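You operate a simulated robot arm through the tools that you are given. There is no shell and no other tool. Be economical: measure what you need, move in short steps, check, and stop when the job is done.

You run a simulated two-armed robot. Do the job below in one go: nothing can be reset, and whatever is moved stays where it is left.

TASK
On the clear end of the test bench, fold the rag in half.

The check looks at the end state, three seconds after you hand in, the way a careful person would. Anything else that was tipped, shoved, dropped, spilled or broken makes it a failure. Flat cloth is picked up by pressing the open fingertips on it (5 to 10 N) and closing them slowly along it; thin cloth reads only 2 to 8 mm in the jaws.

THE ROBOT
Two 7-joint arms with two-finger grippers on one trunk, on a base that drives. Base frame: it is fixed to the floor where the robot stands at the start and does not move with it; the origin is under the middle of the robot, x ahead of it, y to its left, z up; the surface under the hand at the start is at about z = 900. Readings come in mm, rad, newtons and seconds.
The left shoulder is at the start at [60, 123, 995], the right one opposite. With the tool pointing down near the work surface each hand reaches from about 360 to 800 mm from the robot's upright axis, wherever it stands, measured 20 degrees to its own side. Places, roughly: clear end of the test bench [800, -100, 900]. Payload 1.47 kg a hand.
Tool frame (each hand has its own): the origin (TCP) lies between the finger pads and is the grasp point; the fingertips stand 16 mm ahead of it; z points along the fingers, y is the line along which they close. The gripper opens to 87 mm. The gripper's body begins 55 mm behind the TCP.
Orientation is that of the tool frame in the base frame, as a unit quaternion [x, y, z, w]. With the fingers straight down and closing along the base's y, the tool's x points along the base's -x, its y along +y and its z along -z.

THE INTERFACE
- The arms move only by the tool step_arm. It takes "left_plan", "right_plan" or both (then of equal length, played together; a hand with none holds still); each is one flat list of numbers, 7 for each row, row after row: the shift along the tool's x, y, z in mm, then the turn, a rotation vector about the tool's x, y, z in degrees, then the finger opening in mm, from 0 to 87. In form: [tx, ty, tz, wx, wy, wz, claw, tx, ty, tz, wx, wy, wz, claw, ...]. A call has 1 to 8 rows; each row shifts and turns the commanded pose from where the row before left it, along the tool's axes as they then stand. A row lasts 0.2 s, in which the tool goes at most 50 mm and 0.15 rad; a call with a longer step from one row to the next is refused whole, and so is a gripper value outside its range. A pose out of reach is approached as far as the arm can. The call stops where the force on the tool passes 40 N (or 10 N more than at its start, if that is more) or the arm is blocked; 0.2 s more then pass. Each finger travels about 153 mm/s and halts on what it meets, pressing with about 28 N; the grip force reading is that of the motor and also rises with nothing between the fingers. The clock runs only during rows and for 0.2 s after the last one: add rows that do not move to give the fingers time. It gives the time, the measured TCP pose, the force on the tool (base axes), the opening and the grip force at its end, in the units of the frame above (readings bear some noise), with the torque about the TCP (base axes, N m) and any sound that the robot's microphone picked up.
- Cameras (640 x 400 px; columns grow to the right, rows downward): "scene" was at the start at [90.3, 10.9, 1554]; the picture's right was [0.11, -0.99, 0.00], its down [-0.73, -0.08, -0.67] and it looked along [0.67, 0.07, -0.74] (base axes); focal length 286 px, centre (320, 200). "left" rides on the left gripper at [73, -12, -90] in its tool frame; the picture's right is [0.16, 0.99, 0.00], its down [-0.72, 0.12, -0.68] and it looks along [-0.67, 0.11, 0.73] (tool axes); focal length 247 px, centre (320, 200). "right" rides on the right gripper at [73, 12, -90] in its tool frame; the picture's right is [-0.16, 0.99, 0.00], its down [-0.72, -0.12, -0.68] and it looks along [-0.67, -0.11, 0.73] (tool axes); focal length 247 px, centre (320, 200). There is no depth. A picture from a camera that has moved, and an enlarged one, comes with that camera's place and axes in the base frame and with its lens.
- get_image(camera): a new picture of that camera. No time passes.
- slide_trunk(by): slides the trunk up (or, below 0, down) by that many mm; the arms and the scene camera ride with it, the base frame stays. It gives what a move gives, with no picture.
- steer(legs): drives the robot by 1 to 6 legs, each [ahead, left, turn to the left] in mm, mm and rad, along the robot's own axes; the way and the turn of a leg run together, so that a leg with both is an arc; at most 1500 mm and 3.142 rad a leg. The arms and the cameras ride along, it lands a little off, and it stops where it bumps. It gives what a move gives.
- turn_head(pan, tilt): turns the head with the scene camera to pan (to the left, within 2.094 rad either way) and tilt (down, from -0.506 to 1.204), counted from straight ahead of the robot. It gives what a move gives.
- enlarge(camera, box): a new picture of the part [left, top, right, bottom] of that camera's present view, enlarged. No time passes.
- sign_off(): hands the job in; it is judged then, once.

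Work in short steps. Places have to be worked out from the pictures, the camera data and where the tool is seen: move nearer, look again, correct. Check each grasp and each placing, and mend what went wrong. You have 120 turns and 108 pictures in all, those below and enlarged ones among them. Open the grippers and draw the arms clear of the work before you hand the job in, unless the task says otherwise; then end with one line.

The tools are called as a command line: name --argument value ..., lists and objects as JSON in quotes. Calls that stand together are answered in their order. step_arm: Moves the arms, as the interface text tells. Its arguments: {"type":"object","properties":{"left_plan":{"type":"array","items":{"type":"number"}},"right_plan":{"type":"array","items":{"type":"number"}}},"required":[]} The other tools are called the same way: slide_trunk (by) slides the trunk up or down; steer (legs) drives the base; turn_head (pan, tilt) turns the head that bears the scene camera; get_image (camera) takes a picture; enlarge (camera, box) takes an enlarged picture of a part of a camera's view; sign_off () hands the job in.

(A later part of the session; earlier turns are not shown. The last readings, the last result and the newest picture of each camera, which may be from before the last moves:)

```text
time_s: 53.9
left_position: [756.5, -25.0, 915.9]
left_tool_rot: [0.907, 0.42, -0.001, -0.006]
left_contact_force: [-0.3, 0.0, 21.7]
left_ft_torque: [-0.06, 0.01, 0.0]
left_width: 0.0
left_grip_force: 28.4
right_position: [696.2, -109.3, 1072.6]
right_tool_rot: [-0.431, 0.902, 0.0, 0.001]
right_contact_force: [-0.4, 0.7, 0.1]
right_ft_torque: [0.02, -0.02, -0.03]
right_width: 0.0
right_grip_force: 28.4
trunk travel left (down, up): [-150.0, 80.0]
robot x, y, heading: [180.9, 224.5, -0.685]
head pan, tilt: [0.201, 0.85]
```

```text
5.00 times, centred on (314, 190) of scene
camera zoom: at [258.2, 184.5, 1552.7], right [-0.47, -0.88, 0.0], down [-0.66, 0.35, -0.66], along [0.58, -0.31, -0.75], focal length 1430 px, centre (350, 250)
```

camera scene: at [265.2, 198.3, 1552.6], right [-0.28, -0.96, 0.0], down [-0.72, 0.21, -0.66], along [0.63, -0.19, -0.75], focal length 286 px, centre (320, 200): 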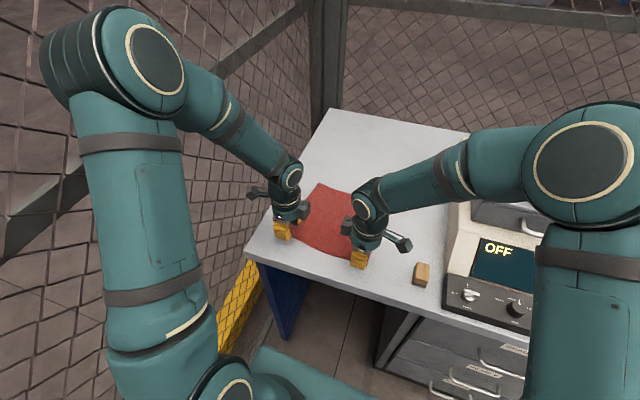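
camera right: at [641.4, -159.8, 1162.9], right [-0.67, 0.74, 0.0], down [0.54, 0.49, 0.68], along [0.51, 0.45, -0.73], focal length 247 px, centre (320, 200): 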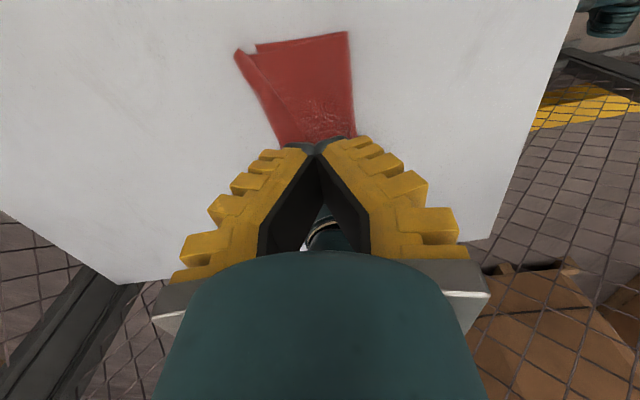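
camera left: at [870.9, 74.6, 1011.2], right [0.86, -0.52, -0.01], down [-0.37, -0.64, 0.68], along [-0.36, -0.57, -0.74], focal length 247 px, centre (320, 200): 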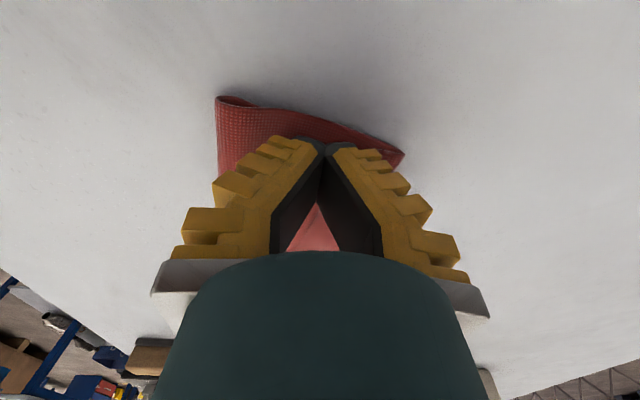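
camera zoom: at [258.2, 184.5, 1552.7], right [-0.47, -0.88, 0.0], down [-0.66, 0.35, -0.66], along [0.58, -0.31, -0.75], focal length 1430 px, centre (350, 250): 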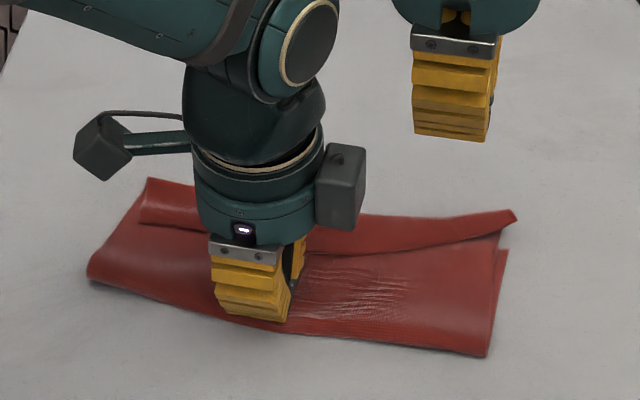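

The right corner has unrolled nicely. Now I'll swap roles: the left hand goes over the left part of the flap, and the right pins near the middle.

step_arm --left_plan '[0, 0, -25, 0, 0, 0, 0, 0, 0, -30, 0, 0, 0, 0, 25, 16, 0, 0, 0, 0, 0, 25, 16, 0, 0, 0, 0, 0, 25, 15, 0, 0, 0, 0, 0, 0, 0, 25, 0, 0, 0, 0, 0, 0, 22, 0, 0, 0, 0, 0, 0, 0, 0, 0, 0, 0]' --right_plan '[0, 0, 0, 0, 0, 0, 0, 0, 0, 0, 0, 0, 0, 0, 0, 0, 0, 0, 0, 0, 0, -34, 3, 0, 0, 0, 0, 0, -34, 3, 0, 0, 0, 0, 0, 0, 0, 48, 0, 0, 0, 0, 0, 0, 48, 0, 0, 0, 0, 0, 0, 48, 0, 0, 0, 0]'

step_arm --right_plan '[0, 0, 8, 0, 0, 0, 0, 0, 0, 3, 0, 0, 0, 0, 0, 0, 1, 0, 0, 0, 0, 0, 0, 0, 0, 0, 0, 0]'

get_image --camera "left"

```text
time_s: 55.7
left_position: [843.3, 0.2, 920.6]
left_tool_rot: [0.908, 0.42, -0.001, -0.008]
left_contact_force: [1.0, 0.5, 0.3]
left_ft_torque: [-0.03, -0.01, -0.01]
left_width: 0.1
left_grip_force: 28.3
right_position: [734.6, -53.6, 928.4]
right_tool_rot: [-0.431, 0.903, 0.0, 0.001]
right_contact_force: [0.0, 0.0, -0.2]
right_ft_torque: [0.03, 0.0, -0.03]
right_width: 0.0
right_grip_force: 28.2
trunk travel left (down, up): [-150.0, 80.0]
robot x, y, heading: [183.2, 222.9, -0.688]
head pan, tilt: [0.201, 0.85]
```

```text
time_s: 56.7
left_position: [841.6, -0.7, 921.6]
left_tool_rot: [0.908, 0.419, -0.001, -0.007]
left_contact_force: [0.0, 1.0, -0.6]
left_ft_torque: [0.02, -0.05, -0.02]
left_width: 0.0
left_grip_force: 28.2
right_position: [734.1, -54.1, 916.5]
right_tool_rot: [-0.43, 0.903, 0.0, 0.001]
right_contact_force: [-1.0, -0.2, 2.9]
right_ft_torque: [-0.03, -0.01, -0.02]
right_width: 0.0
right_grip_force: 28.0
trunk travel left (down, up): [-150.0, 80.0]
robot x, y, heading: [180.3, 224.5, -0.685]
head pan, tilt: [0.201, 0.85]
```

```text
42 pictures are left
camera left: at [880.6, 63.0, 1011.1], right [0.86, -0.52, -0.01], down [-0.37, -0.64, 0.68], along [-0.36, -0.57, -0.74], focal length 247 px, centre (320, 200)
```

left: 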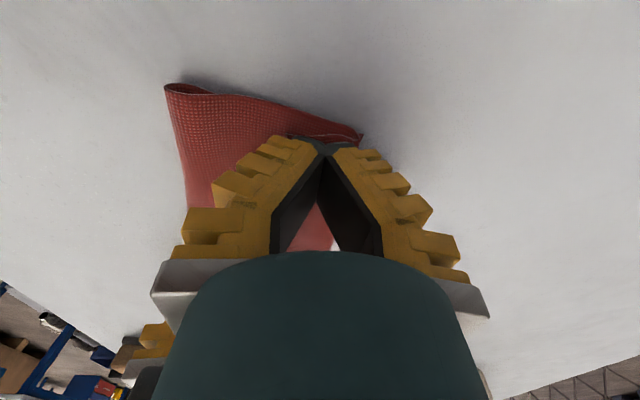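

The fingertip is on the flap. I'll firm up the right pin and lower the left to a light press.

step_arm --left_plan '[0, 0, 1.5, 0, 0, 0, 0, 0, 0, 1.5, 0, 0, 0, 0, 0, 0, 0.7, 0, 0, 0, 0, 0, 0, 0, 0, 0, 0, 0]' --right_plan '[0, 0, 1, 0, 0, 0, 0, 0, 0, 0.6, 0, 0, 0, 0, 0, 0, 0, 0, 0, 0, 0, 0, 0, 0, 0, 0, 0, 0]'

```text
time_s: 57.7
left_position: [841.2, 0.7, 917.7]
left_tool_rot: [0.907, 0.42, -0.001, -0.007]
left_contact_force: [0.6, -0.2, 1.8]
left_ft_torque: [0.01, 0.0, 0.03]
left_width: 0.0
left_grip_force: 27.9
right_position: [733.4, -55.0, 916.0]
right_tool_rot: [-0.431, 0.902, -0.001, 0.0]
right_contact_force: [1.2, 0.9, 10.0]
right_ft_torque: [0.01, -0.01, -0.01]
right_width: 0.0
right_grip_force: 27.4
trunk travel left (down, up): [-150.0, 80.0]
robot x, y, heading: [179.8, 226.2, -0.688]
head pan, tilt: [0.201, 0.85]
```

The pin holds at 10 N and the left presses at 2 N. I'll drag the left forward.

step_arm --left_plan '[0, 6, 0.3, 0, 0, 0, 0, 0, 6, 0, 0, 0, 0, 0, 0, 6, 0, 0, 0, 0, 0, 0, 6, 0, 0, 0, 0, 0, 0, 6, 0, 0, 0, 0, 0, 0, 6, 0, 0, 0, 0, 0, 0, 6, 0, 0, 0, 0, 0]' --right_plan '[0, 0, 0.5, 0, 0, 0, 0, 0, 0, 0, 0, 0, 0, 0, 0, 0, 0, 0, 0, 0, 0, 0, 0, 0, 0, 0, 0, 0, 0, 0, 0, 0, 0, 0, 0, 0, 0, 0, 0, 0, 0, 0, 0, 0, 0, 0, 0, 0, 0]'

get_image --camera "left"

enlarge --camera "scene" --box '[250, 150, 378, 230]'

```text
time_s: 59.3
left_position: [873.7, -26.9, 918.3]
left_tool_rot: [0.908, 0.419, -0.001, -0.007]
left_contact_force: [-1.3, 0.6, 1.9]
left_ft_torque: [0.05, 0.03, 0.02]
left_width: 0.0
left_grip_force: 28.2
right_position: [735.5, -54.0, 915.7]
right_tool_rot: [-0.431, 0.903, -0.001, 0.0]
right_contact_force: [2.3, 0.0, 15.2]
right_ft_torque: [-0.02, -0.03, -0.02]
right_width: 0.0
right_grip_force: 28.0
trunk travel left (down, up): [-150.0, 80.0]
robot x, y, heading: [183.1, 225.2, -0.684]
head pan, tilt: [0.201, 0.85]
```

```text
41 pictures are left
camera left: at [910.7, 36.1, 1007.5], right [0.86, -0.52, -0.01], down [-0.37, -0.63, 0.68], along [-0.36, -0.57, -0.74], focal length 247 px, centre (320, 200)
```

left: 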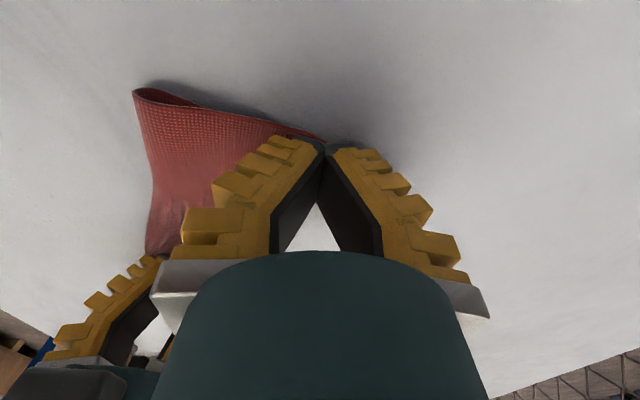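

```text
5.00 times, centred on (314, 190) of scene
camera zoom: at [258.7, 184.3, 1552.7], right [-0.47, -0.88, 0.0], down [-0.66, 0.35, -0.66], along [0.58, -0.31, -0.75], focal length 1430 px, centre (350, 250)
```

zoom: 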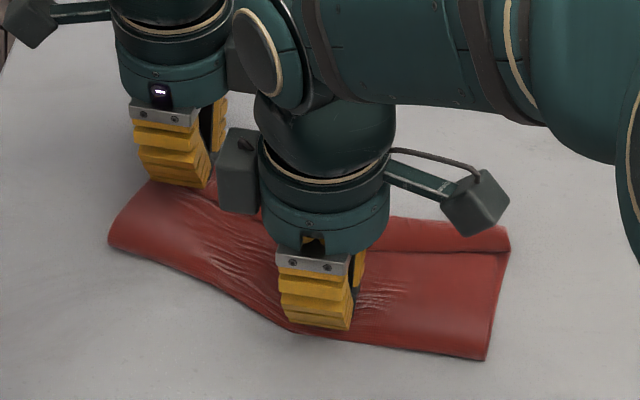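

step_arm --left_plan '[0, 6, 0, 0, 0, 0, 0, 0, 6, 0, 0, 0, 0, 0, 0, 0, -15, 0, 0, 0, 0, 0, -15, -40, 0, 0, 0, 0, 0, -35, -30, 0, 0, 0, 0, 0, -35, -30, 0, 0, 0, 0, 0, 0, -40, 0, 0, 0, 0, 0, 0, 0, 0, 0, 0, 0]'

enlarge --camera "left" --box '[160, 0, 416, 160]'

enlarge --camera "scene" --box '[250, 150, 378, 230]'

```text
time_s: 61.1
left_position: [818.0, 19.1, 1075.8]
left_tool_rot: [0.908, 0.419, -0.001, -0.006]
left_contact_force: [0.3, -0.3, -0.3]
left_ft_torque: [0.01, 0.0, 0.04]
left_width: 0.0
left_grip_force: 28.2
right_position: [734.1, -53.9, 915.2]
right_tool_rot: [-0.43, 0.903, -0.001, 0.001]
right_contact_force: [2.1, 1.0, 16.0]
right_ft_torque: [-0.01, -0.01, -0.02]
right_width: 0.1
right_grip_force: 28.4
trunk travel left (down, up): [-150.0, 80.0]
robot x, y, heading: [183.9, 222.8, -0.688]
head pan, tilt: [0.201, 0.85]
```

```text
2.50 times, centred on (288, 80) of left
camera zoom: at [856.2, 82.8, 1166.0], right [0.86, -0.52, -0.01], down [-0.37, -0.64, 0.68], along [-0.36, -0.57, -0.74], focal length 617 px, centre (400, 500)
```

zoom: 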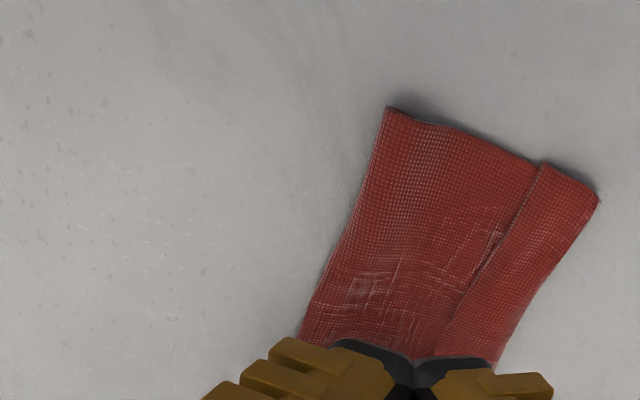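

```text
5.00 times, centred on (314, 190) of scene
camera zoom: at [258.8, 184.3, 1552.6], right [-0.47, -0.88, 0.0], down [-0.66, 0.35, -0.66], along [0.58, -0.31, -0.75], focal length 1430 px, centre (350, 250)
```

zoom: 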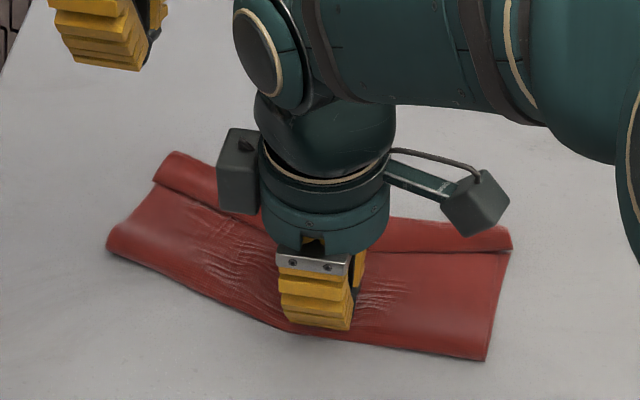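

The flap remains and the end slid along with it. A better trick is to use the gripper's own fingers: the back finger pins just behind the flap's edge while the front finger, on the flap, spreads forward, with the hand advancing at half the rate. I'll position the left hand for that.

step_arm --left_plan '[0, 20, 0, 0, 0, 6, 0, 0, 21, 0, 0, 0, 6, 0, 0, 0, 45, 0, 0, 0, 0, 0, 0, 45, 0, 0, 0, 0, 0, 0, 45, 0, 0, 0, 0, 0, 0, 15, 0, 0, 0, 0, 0, 0, 0, 0, 0, 0, 0]'

enlarge --camera "left" --box '[160, 40, 416, 200]'

```text
time_s: 62.7
left_position: [848.6, -6.2, 922.8]
left_tool_rot: [0.947, 0.323, -0.002, -0.007]
left_contact_force: [-0.7, 0.6, -0.3]
left_ft_torque: [-0.04, -0.02, 0.0]
left_width: 0.0
left_grip_force: 28.2
right_position: [734.1, -53.5, 914.4]
right_tool_rot: [-0.431, 0.903, -0.001, 0.001]
right_contact_force: [0.1, 1.2, 14.6]
right_ft_torque: [0.06, -0.01, -0.02]
right_width: 0.0
right_grip_force: 27.6
trunk travel left (down, up): [-150.0, 80.0]
robot x, y, heading: [178.9, 223.7, -0.688]
head pan, tilt: [0.201, 0.85]
```

```text
2.50 times, centred on (288, 120) of left
camera zoom: at [897.9, 47.7, 1012.7], right [0.73, -0.68, -0.01], down [-0.5, -0.54, 0.68], along [-0.47, -0.49, -0.73], focal length 617 px, centre (400, 400)
```

zoom: 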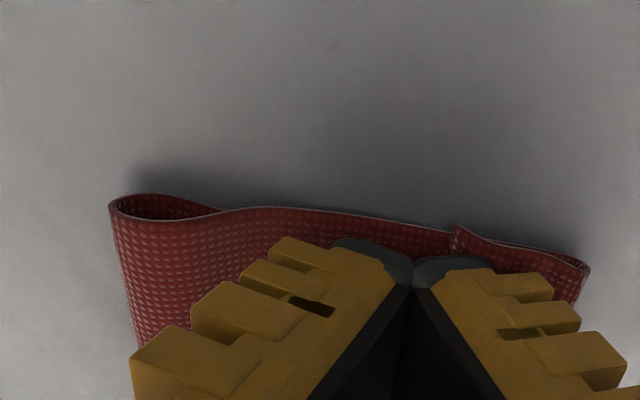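

The free edge is about 10 mm ahead of the jaw split. I'll move 9 mm forward, open a little, and press.

step_arm --left_plan '[0, 9, 0, 0, 0, 0, 1, 0, 0, 2.5, 0, 0, 0, 1, 0, 0, 2, 0, 0, 0, 1, 0, 0, 1, 0, 0, 0, 1, 0, 0, 0, 0, 0, 0, 1]'

```text
time_s: 63.9
left_position: [851.5, -14.8, 918.8]
left_tool_rot: [0.947, 0.323, -0.003, -0.007]
left_contact_force: [0.3, -0.6, 2.3]
left_ft_torque: [-0.05, 0.0, 0.01]
left_width: 0.0
left_grip_force: 27.7
right_position: [733.8, -53.4, 915.4]
right_tool_rot: [-0.43, 0.903, -0.001, 0.001]
right_contact_force: [-0.2, 0.5, 14.1]
right_ft_torque: [0.02, -0.01, -0.04]
right_width: 0.2
right_grip_force: 28.0
trunk travel left (down, up): [-150.0, 80.0]
robot x, y, heading: [178.6, 225.7, -0.687]
head pan, tilt: [0.201, 0.85]
```

step_arm --left_plan '[0, 0, 1, 0, 0, 0, 1, 0, 3, 0, 0, 0, 0, 4, 0, 3.5, 0, 0, 0, 0, 10, 0, 3, 0, 0, 0, 0, 16, 0, 3, 0, 0, 0, 0, 22, 0, 3, 0, 0, 0, 0, 28, 0, 3, 0, 0, 0, 0, 34, 0, 3, 0, 0, 0, 0, 40]'

enlarge --camera "left" --box '[160, 40, 416, 200]'

```text
time_s: 65.7
left_position: [866.3, -33.5, 916.7]
left_tool_rot: [0.947, 0.322, -0.001, -0.006]
left_contact_force: [-0.7, -0.1, 17.3]
left_ft_torque: [-0.03, -0.12, -0.03]
left_width: 42.4
left_grip_force: 7.7
right_position: [732.9, -53.2, 915.2]
right_tool_rot: [-0.43, 0.903, -0.001, 0.001]
right_contact_force: [3.4, 0.0, 10.7]
right_ft_torque: [0.03, -0.03, 0.03]
right_width: 0.2
right_grip_force: 28.3
trunk travel left (down, up): [-150.0, 80.0]
robot x, y, heading: [182.2, 225.3, -0.684]
head pan, tilt: [0.201, 0.85]
```

```text
2.50 times, centred on (288, 120) of left
camera zoom: at [915.1, 22.5, 1006.7], right [0.73, -0.68, -0.01], down [-0.5, -0.54, 0.68], along [-0.47, -0.49, -0.74], focal length 617 px, centre (400, 400)
```

zoom: 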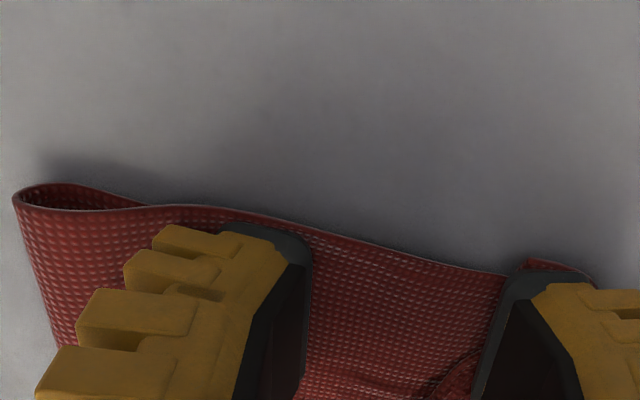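

It's working: the flap is unrolling under the front finger. I'll continue spreading another 25 mm.

step_arm --left_plan '[0, 3, 0, 0, 0, 0, 46, 0, 3, 0, 0, 0, 0, 52, 0, 3, 0, 0, 0, 0, 58, 0, 3, 0, 0, 0, 0, 64, 0, 0, -20, 0, 0, 0, 64, 0, 0, -45, 0, 0, 0, 64, 0, -40, -25, 0, 0, 0, 64, 0, -20, -45, 0, 0, 0, 64]'

enlarge --camera "left" --box '[160, 0, 416, 160]'

enlarge --camera "scene" --box '[250, 150, 378, 230]'

```text
time_s: 67.5
left_position: [835.8, 8.2, 1052.4]
left_tool_rot: [0.946, 0.323, -0.002, -0.007]
left_contact_force: [0.1, 0.5, -0.7]
left_ft_torque: [-0.04, 0.0, -0.01]
left_width: 68.4
left_grip_force: 2.6
right_position: [733.4, -54.0, 915.0]
right_tool_rot: [-0.43, 0.903, -0.001, 0.0]
right_contact_force: [-1.5, 1.0, 15.9]
right_ft_torque: [0.03, 0.03, 0.03]
right_width: 0.0
right_grip_force: 28.3
trunk travel left (down, up): [-150.0, 80.0]
robot x, y, heading: [181.2, 223.6, -0.685]
head pan, tilt: [0.201, 0.85]
```

```text
2.50 times, centred on (288, 80) of left
camera zoom: at [886.1, 61.4, 1141.7], right [0.73, -0.69, -0.01], down [-0.5, -0.54, 0.68], along [-0.47, -0.49, -0.73], focal length 617 px, centre (400, 500)
```

zoom: 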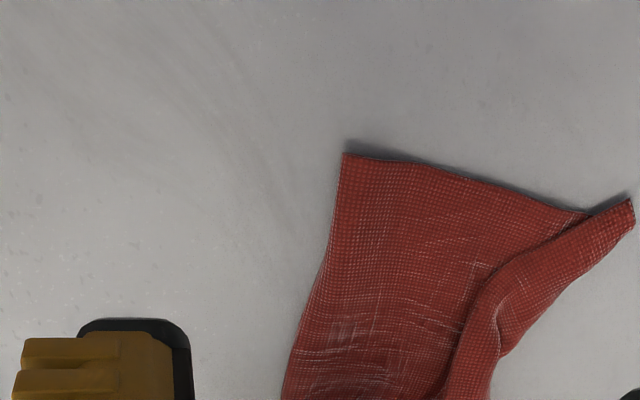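

```text
5.00 times, centred on (314, 190) of scene
camera zoom: at [258.3, 184.5, 1552.7], right [-0.47, -0.88, 0.0], down [-0.66, 0.35, -0.66], along [0.58, -0.31, -0.75], focal length 1430 px, centre (350, 250)
```

zoom: 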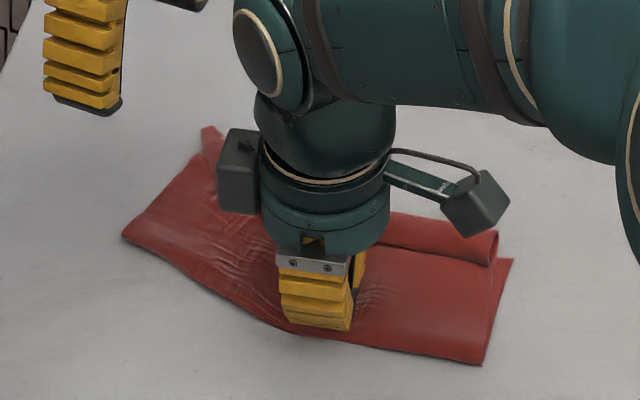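

The left corner of the edge now sticks out freely. I'll do the same at the right end, with the left hand closed and pinning near the middle and the right spreading.

step_arm --left_plan '[0, 0, 0, 0, 0, 0, 30, 0, 0, 0, 0, 0, 0, 0, -26, -6, 0, 0, 0, 0, 0, -26, -6, 0, 0, 0, 0, 0, -25, -5, 0, 0, 0, 0, 0, 0, 0, 45, 0, 0, 0, 0, 0, 0, 45, 0, 0, 0, 0, 0, 0, 38, 0, 0, 0, 0]' --right_plan '[0, 0, -30, 0, 0, 0, 0, 0, 0, -40, 0, 0, 0, 0, 36, -22, 0, 0, 0, 0, 0, 35, -22, 0, 0, 0, 0, 0, 0, 0, 20, 0, 0, 0, 0, 0, 0, 30, 0, 0, 0, 0, 0, 0, 12, 0, 0, 0, 0, 0, 0, 0, 0, 0, 0, 0]'

enlarge --camera "right" --box '[220, 40, 476, 200]'

enlarge --camera "scene" --box '[240, 150, 400, 250]'

```text
time_s: 69.3
left_position: [767.1, -27.2, 920.8]
left_tool_rot: [0.947, 0.322, -0.002, -0.007]
left_contact_force: [0.3, -0.3, 0.3]
left_ft_torque: [0.0, 0.02, 0.0]
left_width: 0.1
left_grip_force: 27.9
right_position: [724.5, -138.0, 920.8]
right_tool_rot: [-0.43, 0.903, 0.0, -0.001]
right_contact_force: [-0.3, -0.7, 0.5]
right_ft_torque: [0.02, 0.02, 0.0]
right_width: 0.0
right_grip_force: 28.0
trunk travel left (down, up): [-150.0, 80.0]
robot x, y, heading: [180.8, 220.9, -0.688]
head pan, tilt: [0.201, 0.85]
```

```text
2.50 times, centred on (348, 120) of right
camera zoom: at [669.9, -189.2, 1010.5], right [-0.67, 0.74, 0.0], down [0.55, 0.49, 0.68], along [0.51, 0.45, -0.73], focal length 617 px, centre (250, 400)
```

zoom: 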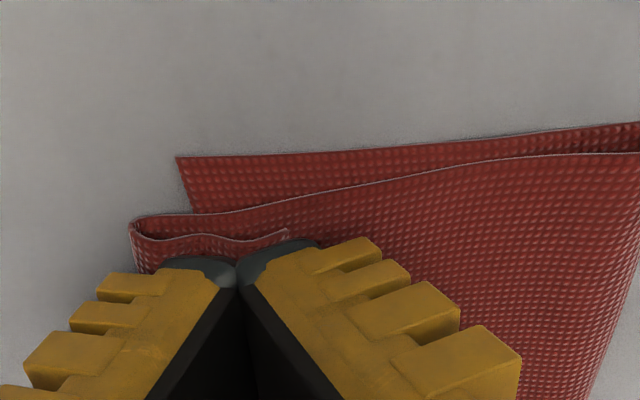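

```text
4.00 times, centred on (320, 200) of scene
camera zoom: at [260.9, 183.1, 1552.4], right [-0.47, -0.88, 0.0], down [-0.67, 0.35, -0.66], along [0.58, -0.31, -0.75], focal length 1144 px, centre (320, 200)
```

zoom: 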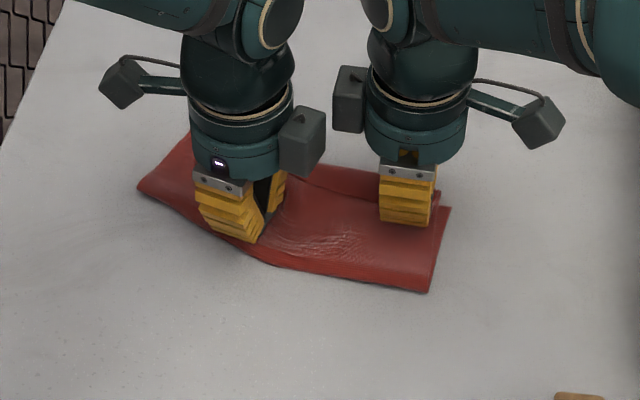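

The free edge is about 11 mm behind the jaw split, so I'll move back 10 mm, then lower both to press.

step_arm --left_plan '[0, 0, 2, 0, 0, 0, 0, 0, 0, 2, 0, 0, 0, 0, 0, 0, 1.5, 0, 0, 0, 0, 0, 0, 0, 0, 0, 0, 0, 0, 0, 0, 0, 0, 0, 0]' --right_plan '[0, 10, 0, 0, 0, 0, 0, 0, 0, 1, 0, 0, 0, 0, 0, 0, 1.5, 0, 0, 0, 0, 0, 0, 1, 0, 0, 0, 0, 0, 0, 0, 0, 0, 0, 0]'

```text
time_s: 70.5
left_position: [766.3, -26.9, 916.6]
left_tool_rot: [0.946, 0.323, -0.002, -0.007]
left_contact_force: [-0.3, -0.6, 2.1]
left_ft_torque: [0.03, -0.01, 0.0]
left_width: 0.0
left_grip_force: 27.9
right_position: [716.8, -131.4, 917.9]
right_tool_rot: [-0.43, 0.903, 0.0, 0.0]
right_contact_force: [0.0, -0.6, 0.3]
right_ft_torque: [0.01, 0.01, 0.0]
right_width: 0.4
right_grip_force: 28.3
trunk travel left (down, up): [-150.0, 80.0]
robot x, y, heading: [184.0, 224.1, -0.684]
head pan, tilt: [0.201, 0.85]
```

step_arm --left_plan '[0, 0, 1.5, 0, 0, 0, 0, 0, 0, 0, 0, 0, 0, 0, 0, 0, 0, 0, 0, 0, 0]' --right_plan '[0, 0, 1, 0, 0, 0, 0, 0, 0, 1, 0, 0, 0, 0, 0, 0, 0, 0, 0, 0, 0]'

```text
time_s: 71.3
left_position: [765.2, -25.9, 916.6]
left_tool_rot: [0.946, 0.323, -0.003, -0.007]
left_contact_force: [1.3, -0.9, 3.5]
left_ft_torque: [-0.03, -0.04, -0.02]
left_width: 0.0
left_grip_force: 28.3
right_position: [715.5, -131.8, 917.5]
right_tool_rot: [-0.431, 0.903, -0.002, 0.0]
right_contact_force: [0.1, 0.4, 7.3]
right_ft_torque: [0.01, -0.03, 0.0]
right_width: 0.0
right_grip_force: 27.9
trunk travel left (down, up): [-150.0, 80.0]
robot x, y, heading: [181.8, 227.9, -0.689]
head pan, tilt: [0.201, 0.85]
```

The right presses at 7 N. I'll press the left more and spread the right fingers forward.

step_arm --left_plan '[0, 0, 1.2, 0, 0, 0, 0, 0, 0, 0, 0, 0, 0, 0, 0, 0, 0, 0, 0, 0, 0, 0, 0, 0, 0, 0, 0, 0, 0, 0, 0, 0, 0, 0, 0, 0, 0, 0, 0, 0, 0, 0, 0, 0, 0, 0, 0, 0, 0, 0, 0, 0, 0, 0, 0, 0]' --right_plan '[0, 0, 0.5, 0, 0, 0, 1, 0, -3, 0, 0, 0, 0, 4, 0, -3.5, 0, 0, 0, 0, 10, 0, -3, 0, 0, 0, 0, 16, 0, -3, 0, 0, 0, 0, 22, 0, -3, 0, 0, 0, 0, 28, 0, -3, 0, 0, 0, 0, 34, 0, -3, 0, 0, 0, 0, 40]'

step_arm --right_plan '[0, -3, 0, 0, 0, 0, 46, 0, -3, 0, 0, 0, 0, 52, 0, -3, 0, 0, 0, 0, 58, 0, 0, 0, 0, 0, 0, 58]'

enlarge --camera "right" --box '[180, 40, 436, 200]'

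```text
time_s: 73.1
left_position: [763.6, -25.9, 915.2]
left_tool_rot: [0.946, 0.323, -0.002, -0.006]
left_contact_force: [2.1, -1.0, 9.4]
left_ft_torque: [-0.03, -0.04, 0.0]
left_width: 0.0
left_grip_force: 27.6
right_position: [732.3, -144.8, 916.3]
right_tool_rot: [-0.43, 0.903, -0.002, 0.002]
right_contact_force: [-0.7, 0.7, 16.6]
right_ft_torque: [-0.01, 0.03, 0.02]
right_width: 42.7
right_grip_force: 7.9
trunk travel left (down, up): [-150.0, 80.0]
robot x, y, heading: [188.0, 221.3, -0.689]
head pan, tilt: [0.201, 0.85]
```

```text
time_s: 74.1
left_position: [765.4, -27.7, 916.3]
left_tool_rot: [0.947, 0.322, -0.002, -0.006]
left_contact_force: [0.4, -0.3, 13.6]
left_ft_torque: [-0.04, -0.04, 0.01]
left_width: 0.0
left_grip_force: 28.4
right_position: [739.3, -152.4, 915.4]
right_tool_rot: [-0.43, 0.903, -0.001, 0.0]
right_contact_force: [-0.2, 0.7, 0.7]
right_ft_torque: [0.01, 0.03, 0.02]
right_width: 63.4
right_grip_force: 3.3
trunk travel left (down, up): [-150.0, 80.0]
robot x, y, heading: [184.9, 223.6, -0.688]
head pan, tilt: [0.201, 0.85]
```

```text
2.50 times, centred on (308, 120) of right
camera zoom: at [684.1, -201.4, 1005.2], right [-0.67, 0.74, 0.0], down [0.55, 0.49, 0.68], along [0.51, 0.45, -0.73], focal length 617 px, centre (350, 400)
```

zoom: 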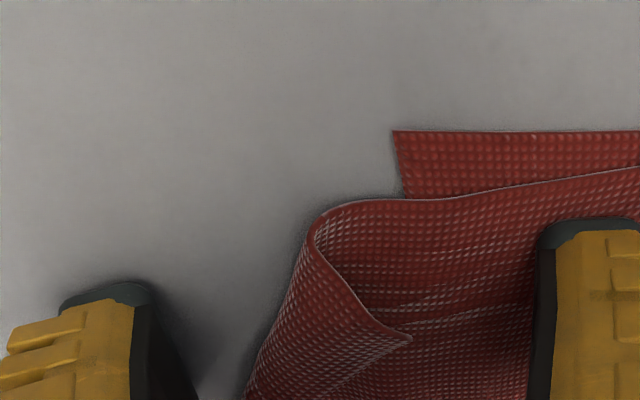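

The flap has lifted into an open roll at the right corner. I'll lift, close the fingers, come down behind its raised free edge, and sweep forward to flip it.

step_arm --right_plan '[0, 0, -30, 0, 0, 0, 58, 0, 18, -10, 0, 0, 0, 20, 0, 17, 0, 0, 0, 0, 0, 0, 0, 0, 0, 0, 0, 0, 0, 0, 18, 0, 0, 0, 0, 0, 0, 0, 0, 0, 0, 0]'

enlarge --camera "right" --box '[180, 40, 436, 200]'

```text
time_s: 75.5
left_position: [764.2, -26.4, 915.5]
left_tool_rot: [0.947, 0.322, -0.002, -0.007]
left_contact_force: [0.0, 0.0, 14.5]
left_ft_torque: [-0.01, -0.02, -0.01]
left_width: 0.0
left_grip_force: 28.6
right_position: [712.7, -130.2, 939.2]
right_tool_rot: [-0.431, 0.902, -0.002, 0.0]
right_contact_force: [-0.3, -0.3, -0.2]
right_ft_torque: [0.0, 0.0, 0.03]
right_width: 0.0
right_grip_force: 28.1
trunk travel left (down, up): [-150.0, 80.0]
robot x, y, heading: [182.1, 227.6, -0.687]
head pan, tilt: [0.201, 0.85]
```

```text
2.50 times, centred on (308, 120) of right
camera zoom: at [657.2, -180.5, 1028.1], right [-0.67, 0.74, 0.0], down [0.54, 0.49, 0.68], along [0.51, 0.45, -0.73], focal length 617 px, centre (350, 400)
```

zoom: 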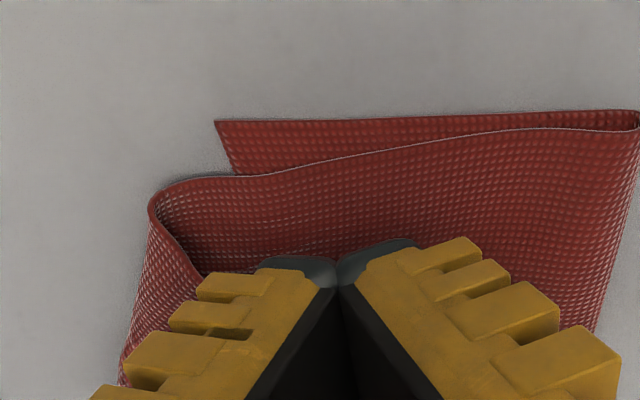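

The tip is just behind the flap. I'll lower close to the layer, sweep forward 55 mm with a slight rise at the end, then lift away.

step_arm --right_plan '[0, 0, 10, 0, 0, 0, 0, 0, 0, 8.5, 0, 0, 0, 0, 0, -8, 0, 0, 0, 0, 0, 0, -8, 0, 0, 0, 0, 0, 0, -8, -0.5, 0, 0, 0, 0, 0, -8, -0.5, 0, 0, 0, 0, 0, -8, -0.5, 0, 0, 0, 0, 0, -8, 0, 0, 0, 0, 0]'

enlarge --camera "right" --box '[220, 40, 476, 200]'

```text
time_s: 77.3
left_position: [764.8, -27.3, 915.0]
left_tool_rot: [0.946, 0.323, -0.002, -0.006]
left_contact_force: [-0.2, 0.4, 13.9]
left_ft_torque: [-0.03, -0.01, 0.0]
left_width: 0.2
left_grip_force: 28.2
right_position: [749.7, -159.9, 920.8]
right_tool_rot: [-0.431, 0.902, 0.0, 0.001]
right_contact_force: [0.8, -0.3, -1.0]
right_ft_torque: [-0.02, 0.02, 0.03]
right_width: 0.0
right_grip_force: 27.8
trunk travel left (down, up): [-150.0, 80.0]
robot x, y, heading: [181.9, 222.3, -0.691]
head pan, tilt: [0.201, 0.85]
```

```text
2.50 times, centred on (348, 120) of right
camera zoom: at [695.3, -209.4, 1010.0], right [-0.67, 0.74, 0.0], down [0.55, 0.49, 0.68], along [0.51, 0.45, -0.73], focal length 617 px, centre (250, 400)
```

zoom: 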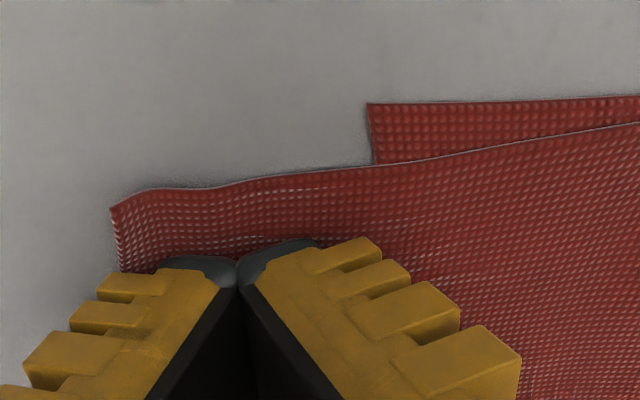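

The right corner is flipped flat and now overhangs the lower layer. I'll lift both hands clear and view the whole rag.

step_arm --left_plan '[0, 0, -25, 0, 0, 0, 0, 0, 0, -45, 0, 0, 0, 0, 30, 0, -35, 0, 0, 0, 0, 45, 0, -10, 0, 0, 0, 0, 45, 0, 0, 0, 0, 0, 0]' --right_plan '[0, 0, -25, 0, 0, 0, 0, 0, 0, -45, 0, 0, 0, 0, 30, 0, -35, 0, 0, 0, 0, 45, 0, -10, 0, 0, 0, 0, 45, 0, 0, 0, 0, 0, 0]'

enlarge --camera "scene" --box '[250, 140, 378, 220]'

```text
time_s: 78.5
left_position: [861.2, 46.1, 1029.3]
left_tool_rot: [0.946, 0.323, -0.003, -0.007]
left_contact_force: [-0.4, -0.1, 0.4]
left_ft_torque: [0.02, 0.0, 0.02]
left_width: 0.0
left_grip_force: 27.9
right_position: [675.2, -250.8, 1034.7]
right_tool_rot: [-0.43, 0.903, -0.001, 0.0]
right_contact_force: [0.1, 0.1, -0.4]
right_ft_torque: [-0.03, 0.03, -0.03]
right_width: 0.2
right_grip_force: 28.1
trunk travel left (down, up): [-150.0, 80.0]
robot x, y, heading: [182.1, 226.5, -0.686]
head pan, tilt: [0.201, 0.85]
```

```text
5.00 times, centred on (314, 180) of scene
camera zoom: at [260.0, 183.1, 1552.5], right [-0.47, -0.88, 0.0], down [-0.66, 0.35, -0.66], along [0.58, -0.31, -0.75], focal length 1430 px, centre (350, 300)
```

zoom: 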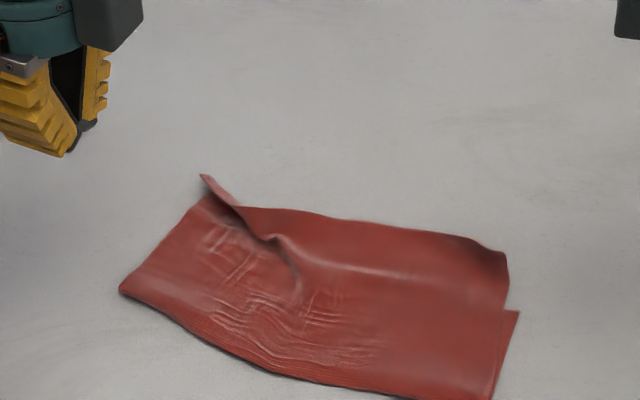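

Excellent: the flap is flipped out along nearly the whole edge, leaving only a small twist at the left corner. I'll look at the left corner from the wrist camera.

step_arm --left_plan '[-35, 0, -30, 0, 0, -6, 0, 0, -20, -40, 0, 0, -6, 0, 0, 0, -10, 0, 0, 0, 0]' --right_plan '[-40, 10, -25, 0, 0, 0, 0, -35, 15, -20, 0, 0, 0, 0, 0, 0, 0, 0, 0, 0, 0]'

enlarge --camera "left" --box '[200, 0, 456, 160]'

enlarge --camera "right" --box '[180, 0, 436, 160]'

```text
time_s: 79.3
left_position: [822.5, 38.1, 1109.6]
left_tool_rot: [0.907, 0.42, -0.002, -0.009]
left_contact_force: [-0.3, -0.5, 0.4]
left_ft_torque: [0.03, 0.01, -0.01]
left_width: 0.0
left_grip_force: 27.4
right_position: [700.9, -178.4, 1078.6]
right_tool_rot: [-0.43, 0.903, 0.001, 0.0]
right_contact_force: [0.1, -0.6, -0.7]
right_ft_torque: [0.04, 0.03, 0.02]
right_width: 0.0
right_grip_force: 28.2
trunk travel left (down, up): [-150.0, 80.0]
robot x, y, heading: [179.1, 225.9, -0.684]
head pan, tilt: [0.201, 0.85]
```

```text
2.50 times, centred on (328, 80) of left
camera zoom: at [859.5, 100.8, 1200.1], right [0.86, -0.52, -0.02], down [-0.37, -0.64, 0.68], along [-0.36, -0.57, -0.74], focal length 617 px, centre (300, 500)
```

zoom: 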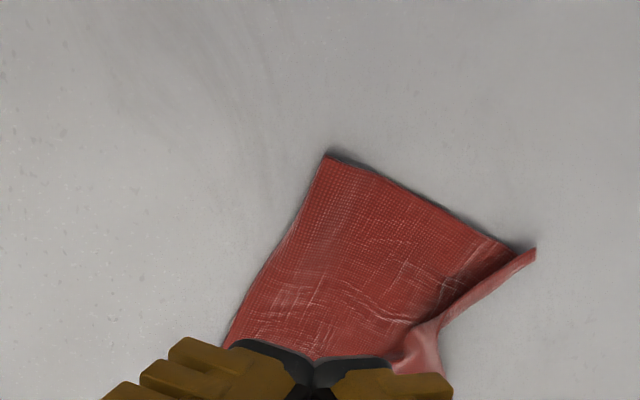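

```text
2.50 times, centred on (308, 80) of right
camera zoom: at [646.1, -229.1, 1168.8], right [-0.67, 0.75, 0.0], down [0.55, 0.49, 0.68], along [0.51, 0.45, -0.73], focal length 617 px, centre (350, 500)
```

zoom: 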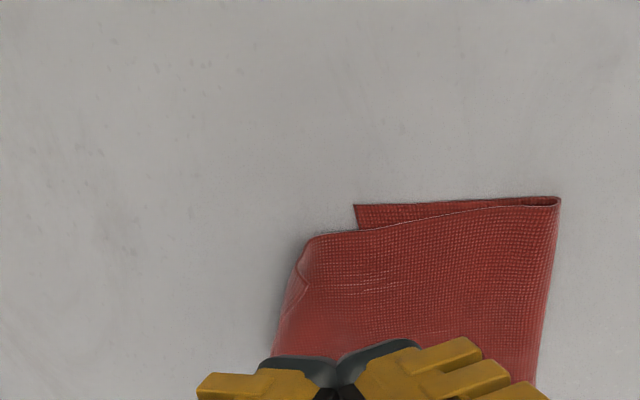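

At the left, the edge is bunched into a spike beside the lower corner. I'll flip it forward the same way, with the right hand pinning mid-rag and the left sweeping forward behind the spike.

step_arm --left_plan '[-10, 17, 0, 0, 0, 0, 0, -10, 17, 0, 0, 0, 0, 0, -10, 16, 0, 0, 0, 0, 0, -9, 16, 0, 0, 0, 0, 0, 0, 0, 45, 0, 0, 0, 0, 0, 0, 45, 0, 0, 0, 0, 0, 0, 45, 0, 0, 0, 0, 0, 0, 33, 0, 0, 0, 0]' --right_plan '[-27, 4, 0, 0, 0, 0, 0, -27, 4, 0, 0, 0, 0, 0, -27, 3, 0, 0, 0, 0, 0, -27, 3, 0, 0, 0, 0, 0, 0, 0, 45, 0, 0, 0, 0, 0, 0, 45, 0, 0, 0, 0, 0, 0, 45, 0, 0, 0, 0, 0, 0, 22, 0, 0, 0, 0]'

step_arm --right_plan '[0, 0, 3, 0, 0, 0, 0, 0, 0, 1.5, 0, 0, 0, 0, 0, 0, 1, 0, 0, 0, 0, 0, 0, 0, 0, 0, 0, 0]'

enlarge --camera "left" --box '[200, 40, 456, 200]'

```text
time_s: 80.4
left_position: [851.9, -25.8, 1097.4]
left_tool_rot: [0.905, 0.425, 0.003, -0.011]
left_contact_force: [1.5, 0.2, 0.2]
left_ft_torque: [-0.06, 0.1, -0.06]
left_width: 0.0
left_grip_force: 27.8
right_position: [758.0, -97.1, 1066.4]
right_tool_rot: [-0.422, 0.906, -0.005, -0.002]
right_contact_force: [-1.3, -0.9, -2.0]
right_ft_torque: [0.1, -0.04, 0.0]
right_width: 0.0
right_grip_force: 27.4
trunk travel left (down, up): [-150.0, 80.0]
robot x, y, heading: [186.0, 226.4, -0.684]
head pan, tilt: [0.201, 0.85]
stopped in row 5 (left hand): the force on the tool passed its limit at 43 N (the readings are from after the stop); the commanded pose is now the measured one
```

```text
time_s: 81.4
left_position: [851.4, -26.0, 1096.3]
left_tool_rot: [0.906, 0.424, 0.004, -0.011]
left_contact_force: [1.3, 1.5, -1.1]
left_ft_torque: [-0.06, 0.05, -0.06]
left_width: 0.0
left_grip_force: 27.7
right_position: [756.8, -97.0, 1060.6]
right_tool_rot: [-0.422, 0.907, -0.005, -0.002]
right_contact_force: [-2.2, -2.3, 1.7]
right_ft_torque: [0.19, -0.23, -0.04]
right_width: 0.2
right_grip_force: 28.0
trunk travel left (down, up): [-150.0, 80.0]
robot x, y, heading: [183.5, 222.0, -0.686]
head pan, tilt: [0.201, 0.85]
```

```text
2.50 times, centred on (328, 120) of left
camera zoom: at [887.5, 36.6, 1187.6], right [0.86, -0.51, -0.02], down [-0.37, -0.65, 0.67], along [-0.35, -0.57, -0.75], focal length 617 px, centre (300, 400)
```

zoom: 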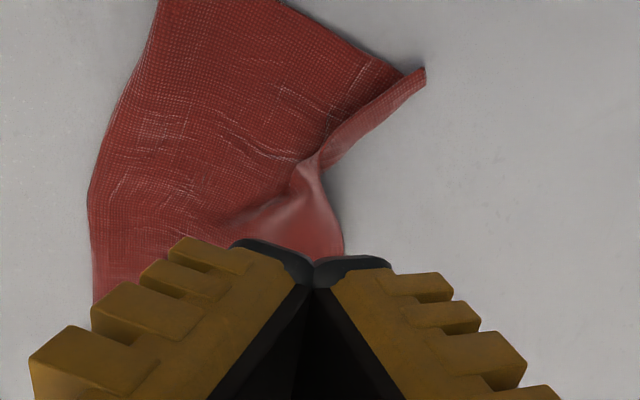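

The wrists touched each other in mid-air, so I'll move the right hand 30 mm away, then descend.

step_arm --left_plan '[0, 0, 0, 0, 0, 0, 0, 0, 0, 0, 0, 0, 0, 0, 0, 0, 0, 0, 0, 0, 0]' --right_plan '[15, 5, 0, 0, 0, 0, 0, 15, 5, 0, 0, 0, 0, 0, 0, 0, 0, 0, 0, 0, 0]'

get_image --camera "scene"

```text
time_s: 82.2
left_position: [850.8, -25.7, 1096.7]
left_tool_rot: [0.905, 0.425, 0.003, -0.012]
left_contact_force: [-0.1, 0.3, 1.0]
left_ft_torque: [0.04, -0.03, 0.0]
left_width: 0.0
left_grip_force: 27.8
right_position: [730.0, -110.6, 1060.9]
right_tool_rot: [-0.422, 0.907, -0.004, -0.001]
right_contact_force: [0.0, 0.6, 0.1]
right_ft_torque: [0.0, -0.02, 0.04]
right_width: 0.1
right_grip_force: 28.4
trunk travel left (down, up): [-150.0, 80.0]
robot x, y, heading: [181.5, 222.7, -0.688]
head pan, tilt: [0.201, 0.85]
```

```text
24 pictures are left
camera scene: at [260.3, 183.7, 1552.5], right [-0.47, -0.88, 0.0], down [-0.66, 0.35, -0.66], along [0.58, -0.31, -0.75], focal length 286 px, centre (320, 200)
```

scene: 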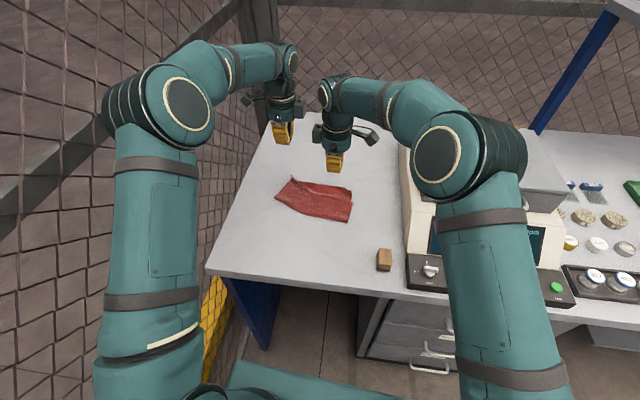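

The hands are clear of each other. I'll descend: right to pin, left behind the spike.

step_arm --left_plan '[0, 0, 45, 0, 0, 0, 0, 0, 0, 45, 0, 0, 0, 0, 0, 0, 45, 0, 0, 0, 0, 0, 0, 40, 0, 0, 0, 0, 0, 0, 0, 0, 0, 0, 0]' --right_plan '[0, 0, 45, 0, 0, 0, 0, 0, 0, 45, 0, 0, 0, 0, 0, 0, 45, 0, 0, 0, 0, 0, 0, 8, 0, 0, 0, 0, 0, 0, 1.5, 0, 0, 0, 0]'

step_arm --right_plan '[0, 0, 1, 0, 0, 0, 0, 0, 0, 0, 0, 0, 0, 0]'

enlarge --camera "left" --box '[200, 40, 456, 200]'

```text
time_s: 83.4
left_position: [851.6, -21.4, 922.2]
left_tool_rot: [0.905, 0.424, 0.003, -0.012]
left_contact_force: [-0.4, 0.1, -1.0]
left_ft_torque: [-0.03, 0.0, 0.01]
left_width: 0.0
left_grip_force: 28.1
right_position: [729.4, -114.0, 916.7]
right_tool_rot: [-0.422, 0.907, -0.005, -0.001]
right_contact_force: [-0.5, -0.1, 1.0]
right_ft_torque: [-0.02, -0.01, -0.02]
right_width: 0.0
right_grip_force: 28.0
trunk travel left (down, up): [-150.0, 80.0]
robot x, y, heading: [184.1, 222.4, -0.685]
head pan, tilt: [0.201, 0.85]
```

```text
time_s: 84.0
left_position: [852.1, -22.1, 922.8]
left_tool_rot: [0.905, 0.424, 0.005, -0.011]
left_contact_force: [0.3, -0.2, 0.2]
left_ft_torque: [0.0, 0.04, 0.04]
left_width: 0.0
left_grip_force: 27.7
right_position: [729.6, -113.6, 916.2]
right_tool_rot: [-0.422, 0.906, -0.005, -0.001]
right_contact_force: [-0.5, -0.1, 2.9]
right_ft_torque: [-0.01, 0.01, -0.02]
right_width: 0.0
right_grip_force: 28.1
trunk travel left (down, up): [-150.0, 80.0]
robot x, y, heading: [179.4, 224.5, -0.686]
head pan, tilt: [0.201, 0.85]
```

```text
2.50 times, centred on (328, 120) of left
camera zoom: at [888.6, 40.4, 1013.1], right [0.86, -0.51, -0.01], down [-0.37, -0.65, 0.67], along [-0.35, -0.57, -0.75], focal length 617 px, centre (300, 400)
```

zoom: 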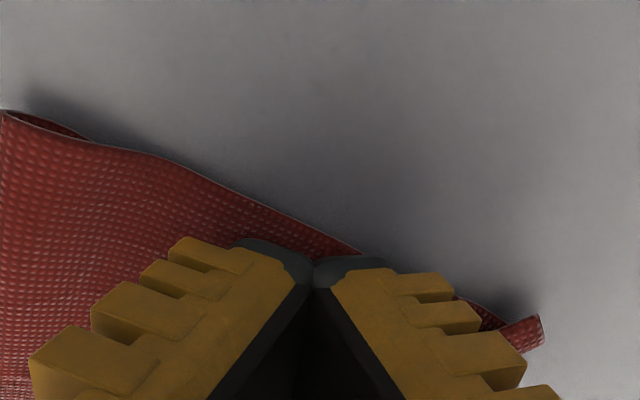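

The spike lies directly ahead of the left fingertip. I'll firm up the pin, lower the left slightly, and sweep it forward 56 mm.

step_arm --left_plan '[0, 0, 2.5, 0, 0, 0, 0, 0, 8, 0.5, 0, 0, 0, 0, 0, 8, 0, 0, 0, 0, 0, 0, 8, 0, 0, 0, 0, 0, 0, 8, 0, 0, 0, 0, 0, 0, 8, 0, 0, 0, 0, 0, 0, 8, 0, 0, 0, 0, 0, 8, 0, 0, 0, 0, 0]' --right_plan '[0, 0, 1, 0, 0, 0, 0, 0, 0, 0.5, 0, 0, 0, 0, 0, 0, 0, 0, 0, 0, 0, 0, 0, 0, 0, 0, 0, 0, 0, 0, 0, 0, 0, 0, 0, 0, 0, 0, 0, 0, 0, 0, 0, 0, 0, 0, 0, 0, 0, 0, 0, 0, 0, 0, 0, 0]'

step_arm --left_plan '[0, 0, -25, 0, 0, 0, 0, 0, -20, -40, 0, 0, 0, 0, 0, -40, -25, 0, 0, 0, 0, 0, -35, -30, 0, 0, 0, 0, 20, 0, -40, 0, 0, 0, 0]' --right_plan '[0, 0, -25, 0, 0, 0, 0, 30, 0, -30, 0, 0, 0, 0, 30, 0, -30, 0, 0, 0, 0, 40, 0, -20, 0, 0, 0, 0, 0, 0, -40, 0, 0, 0, 0]'

enlarge --camera "scene" --box '[250, 150, 378, 230]'

enlarge --camera "left" --box '[200, 0, 456, 160]'

```text
refused: plan must hold 7 numbers for each row
```

```text
time_s: 85.2
left_position: [789.5, 54.2, 1082.5]
left_tool_rot: [0.906, 0.424, 0.003, -0.011]
left_contact_force: [0.6, 0.7, 0.4]
left_ft_torque: [-0.02, 0.01, -0.04]
left_width: 0.2
left_grip_force: 27.8
right_position: [665.9, -186.8, 1061.5]
right_tool_rot: [-0.423, 0.906, -0.005, -0.003]
right_contact_force: [-0.8, 0.0, 0.2]
right_ft_torque: [-0.03, 0.03, -0.01]
right_width: 0.0
right_grip_force: 27.8
trunk travel left (down, up): [-150.0, 80.0]
robot x, y, heading: [186.7, 224.3, -0.688]
head pan, tilt: [0.201, 0.85]
```

```text
5.00 times, centred on (314, 190) of scene
camera zoom: at [260.4, 185.4, 1552.6], right [-0.47, -0.88, 0.0], down [-0.66, 0.35, -0.66], along [0.58, -0.31, -0.75], focal length 1430 px, centre (350, 250)
```

zoom: 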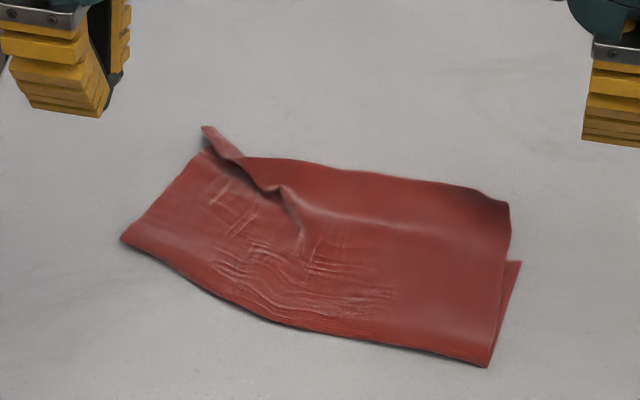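

```text
2.50 times, centred on (328, 80) of left
camera zoom: at [826.2, 115.5, 1173.7], right [0.86, -0.51, -0.02], down [-0.37, -0.65, 0.67], along [-0.35, -0.57, -0.74], focal length 617 px, centre (300, 500)
```

zoom: 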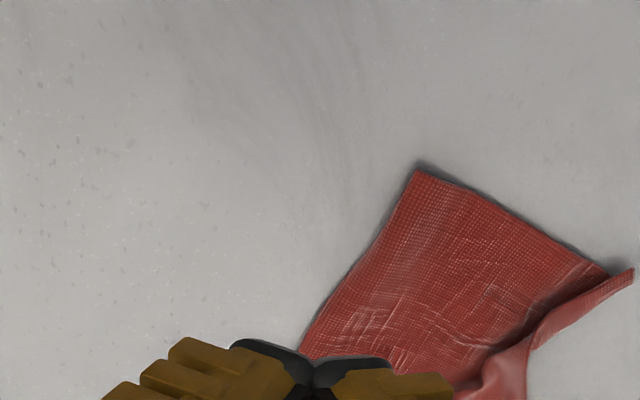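

My sweep plan was malformed, so only the retreat ran and nothing was disturbed. I'll retrace into position with the pin pressed a little more.

step_arm --left_plan '[-20, 0, 40, 0, 0, 0, 0, 0, 35, 30, 0, 0, 0, 0, 0, 40, 25, 0, 0, 0, 0, 0, 20, 40, 0, 0, 0, 0, 0, 0, 25, 0, 0, 0, 0, 0, 0, 2.5, 0, 0, 0, 0, 0, 0, 0, 0, 0, 0, 0]' --right_plan '[0, 0, 40, 0, 0, 0, 0, -40, 0, 20, 0, 0, 0, 0, -30, 0, 30, 0, 0, 0, 0, -30, 0, 30, 0, 0, 0, 0, 0, 0, 25, 0, 0, 0, 0, 0, 0, 1.2, 0, 0, 0, 0, 0, 0, 0, 0, 0, 0, 0]'

```text
time_s: 86.8
left_position: [849.4, -20.7, 919.7]
left_tool_rot: [0.905, 0.425, 0.004, -0.011]
left_contact_force: [0.7, -0.5, 0.1]
left_ft_torque: [-0.03, 0.02, 0.01]
left_width: 0.0
left_grip_force: 27.4
right_position: [731.8, -114.0, 916.6]
right_tool_rot: [-0.421, 0.907, -0.006, 0.0]
right_contact_force: [2.7, -0.5, 13.0]
right_ft_torque: [0.01, -0.02, -0.02]
right_width: 0.3
right_grip_force: 28.0
trunk travel left (down, up): [-150.0, 80.0]
robot x, y, heading: [179.3, 223.7, -0.687]
head pan, tilt: [0.201, 0.85]
```

The pin holds at 13 N, so I'll sweep the left forward.

step_arm --left_plan '[0, 8, 0.5, 0, 0, 0, 0, 0, 8, 0, 0, 0, 0, 0, 0, 8, 0, 0, 0, 0, 0, 0, 8, 0, 0, 0, 0, 0, 0, 8, 0, 0, 0, 0, 0, 0, 8, 0, 0, 0, 0, 0, 0, 8, 0, 0, 0, 0, 0]'

enlarge --camera "left" --box '[200, 40, 456, 200]'

```text
time_s: 88.4
left_position: [892.0, -57.2, 918.1]
left_tool_rot: [0.906, 0.424, 0.003, -0.011]
left_contact_force: [0.0, -0.7, 0.3]
left_ft_torque: [-0.01, -0.01, 0.0]
left_width: 0.0
left_grip_force: 28.2
right_position: [731.1, -114.0, 915.5]
right_tool_rot: [-0.422, 0.907, -0.006, -0.002]
right_contact_force: [3.2, -0.7, 17.3]
right_ft_torque: [0.0, -0.04, -0.01]
right_width: 0.3
right_grip_force: 27.8
trunk travel left (down, up): [-150.0, 80.0]
robot x, y, heading: [182.6, 225.4, -0.686]
head pan, tilt: [0.201, 0.85]
```

```text
2.50 times, centred on (328, 120) of left
camera zoom: at [928.7, 5.1, 1008.8], right [0.86, -0.51, -0.01], down [-0.37, -0.65, 0.67], along [-0.35, -0.57, -0.74], focal length 617 px, centre (300, 400)
```

zoom: 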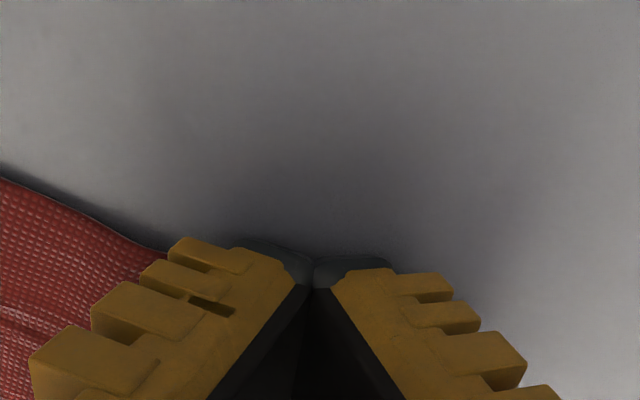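

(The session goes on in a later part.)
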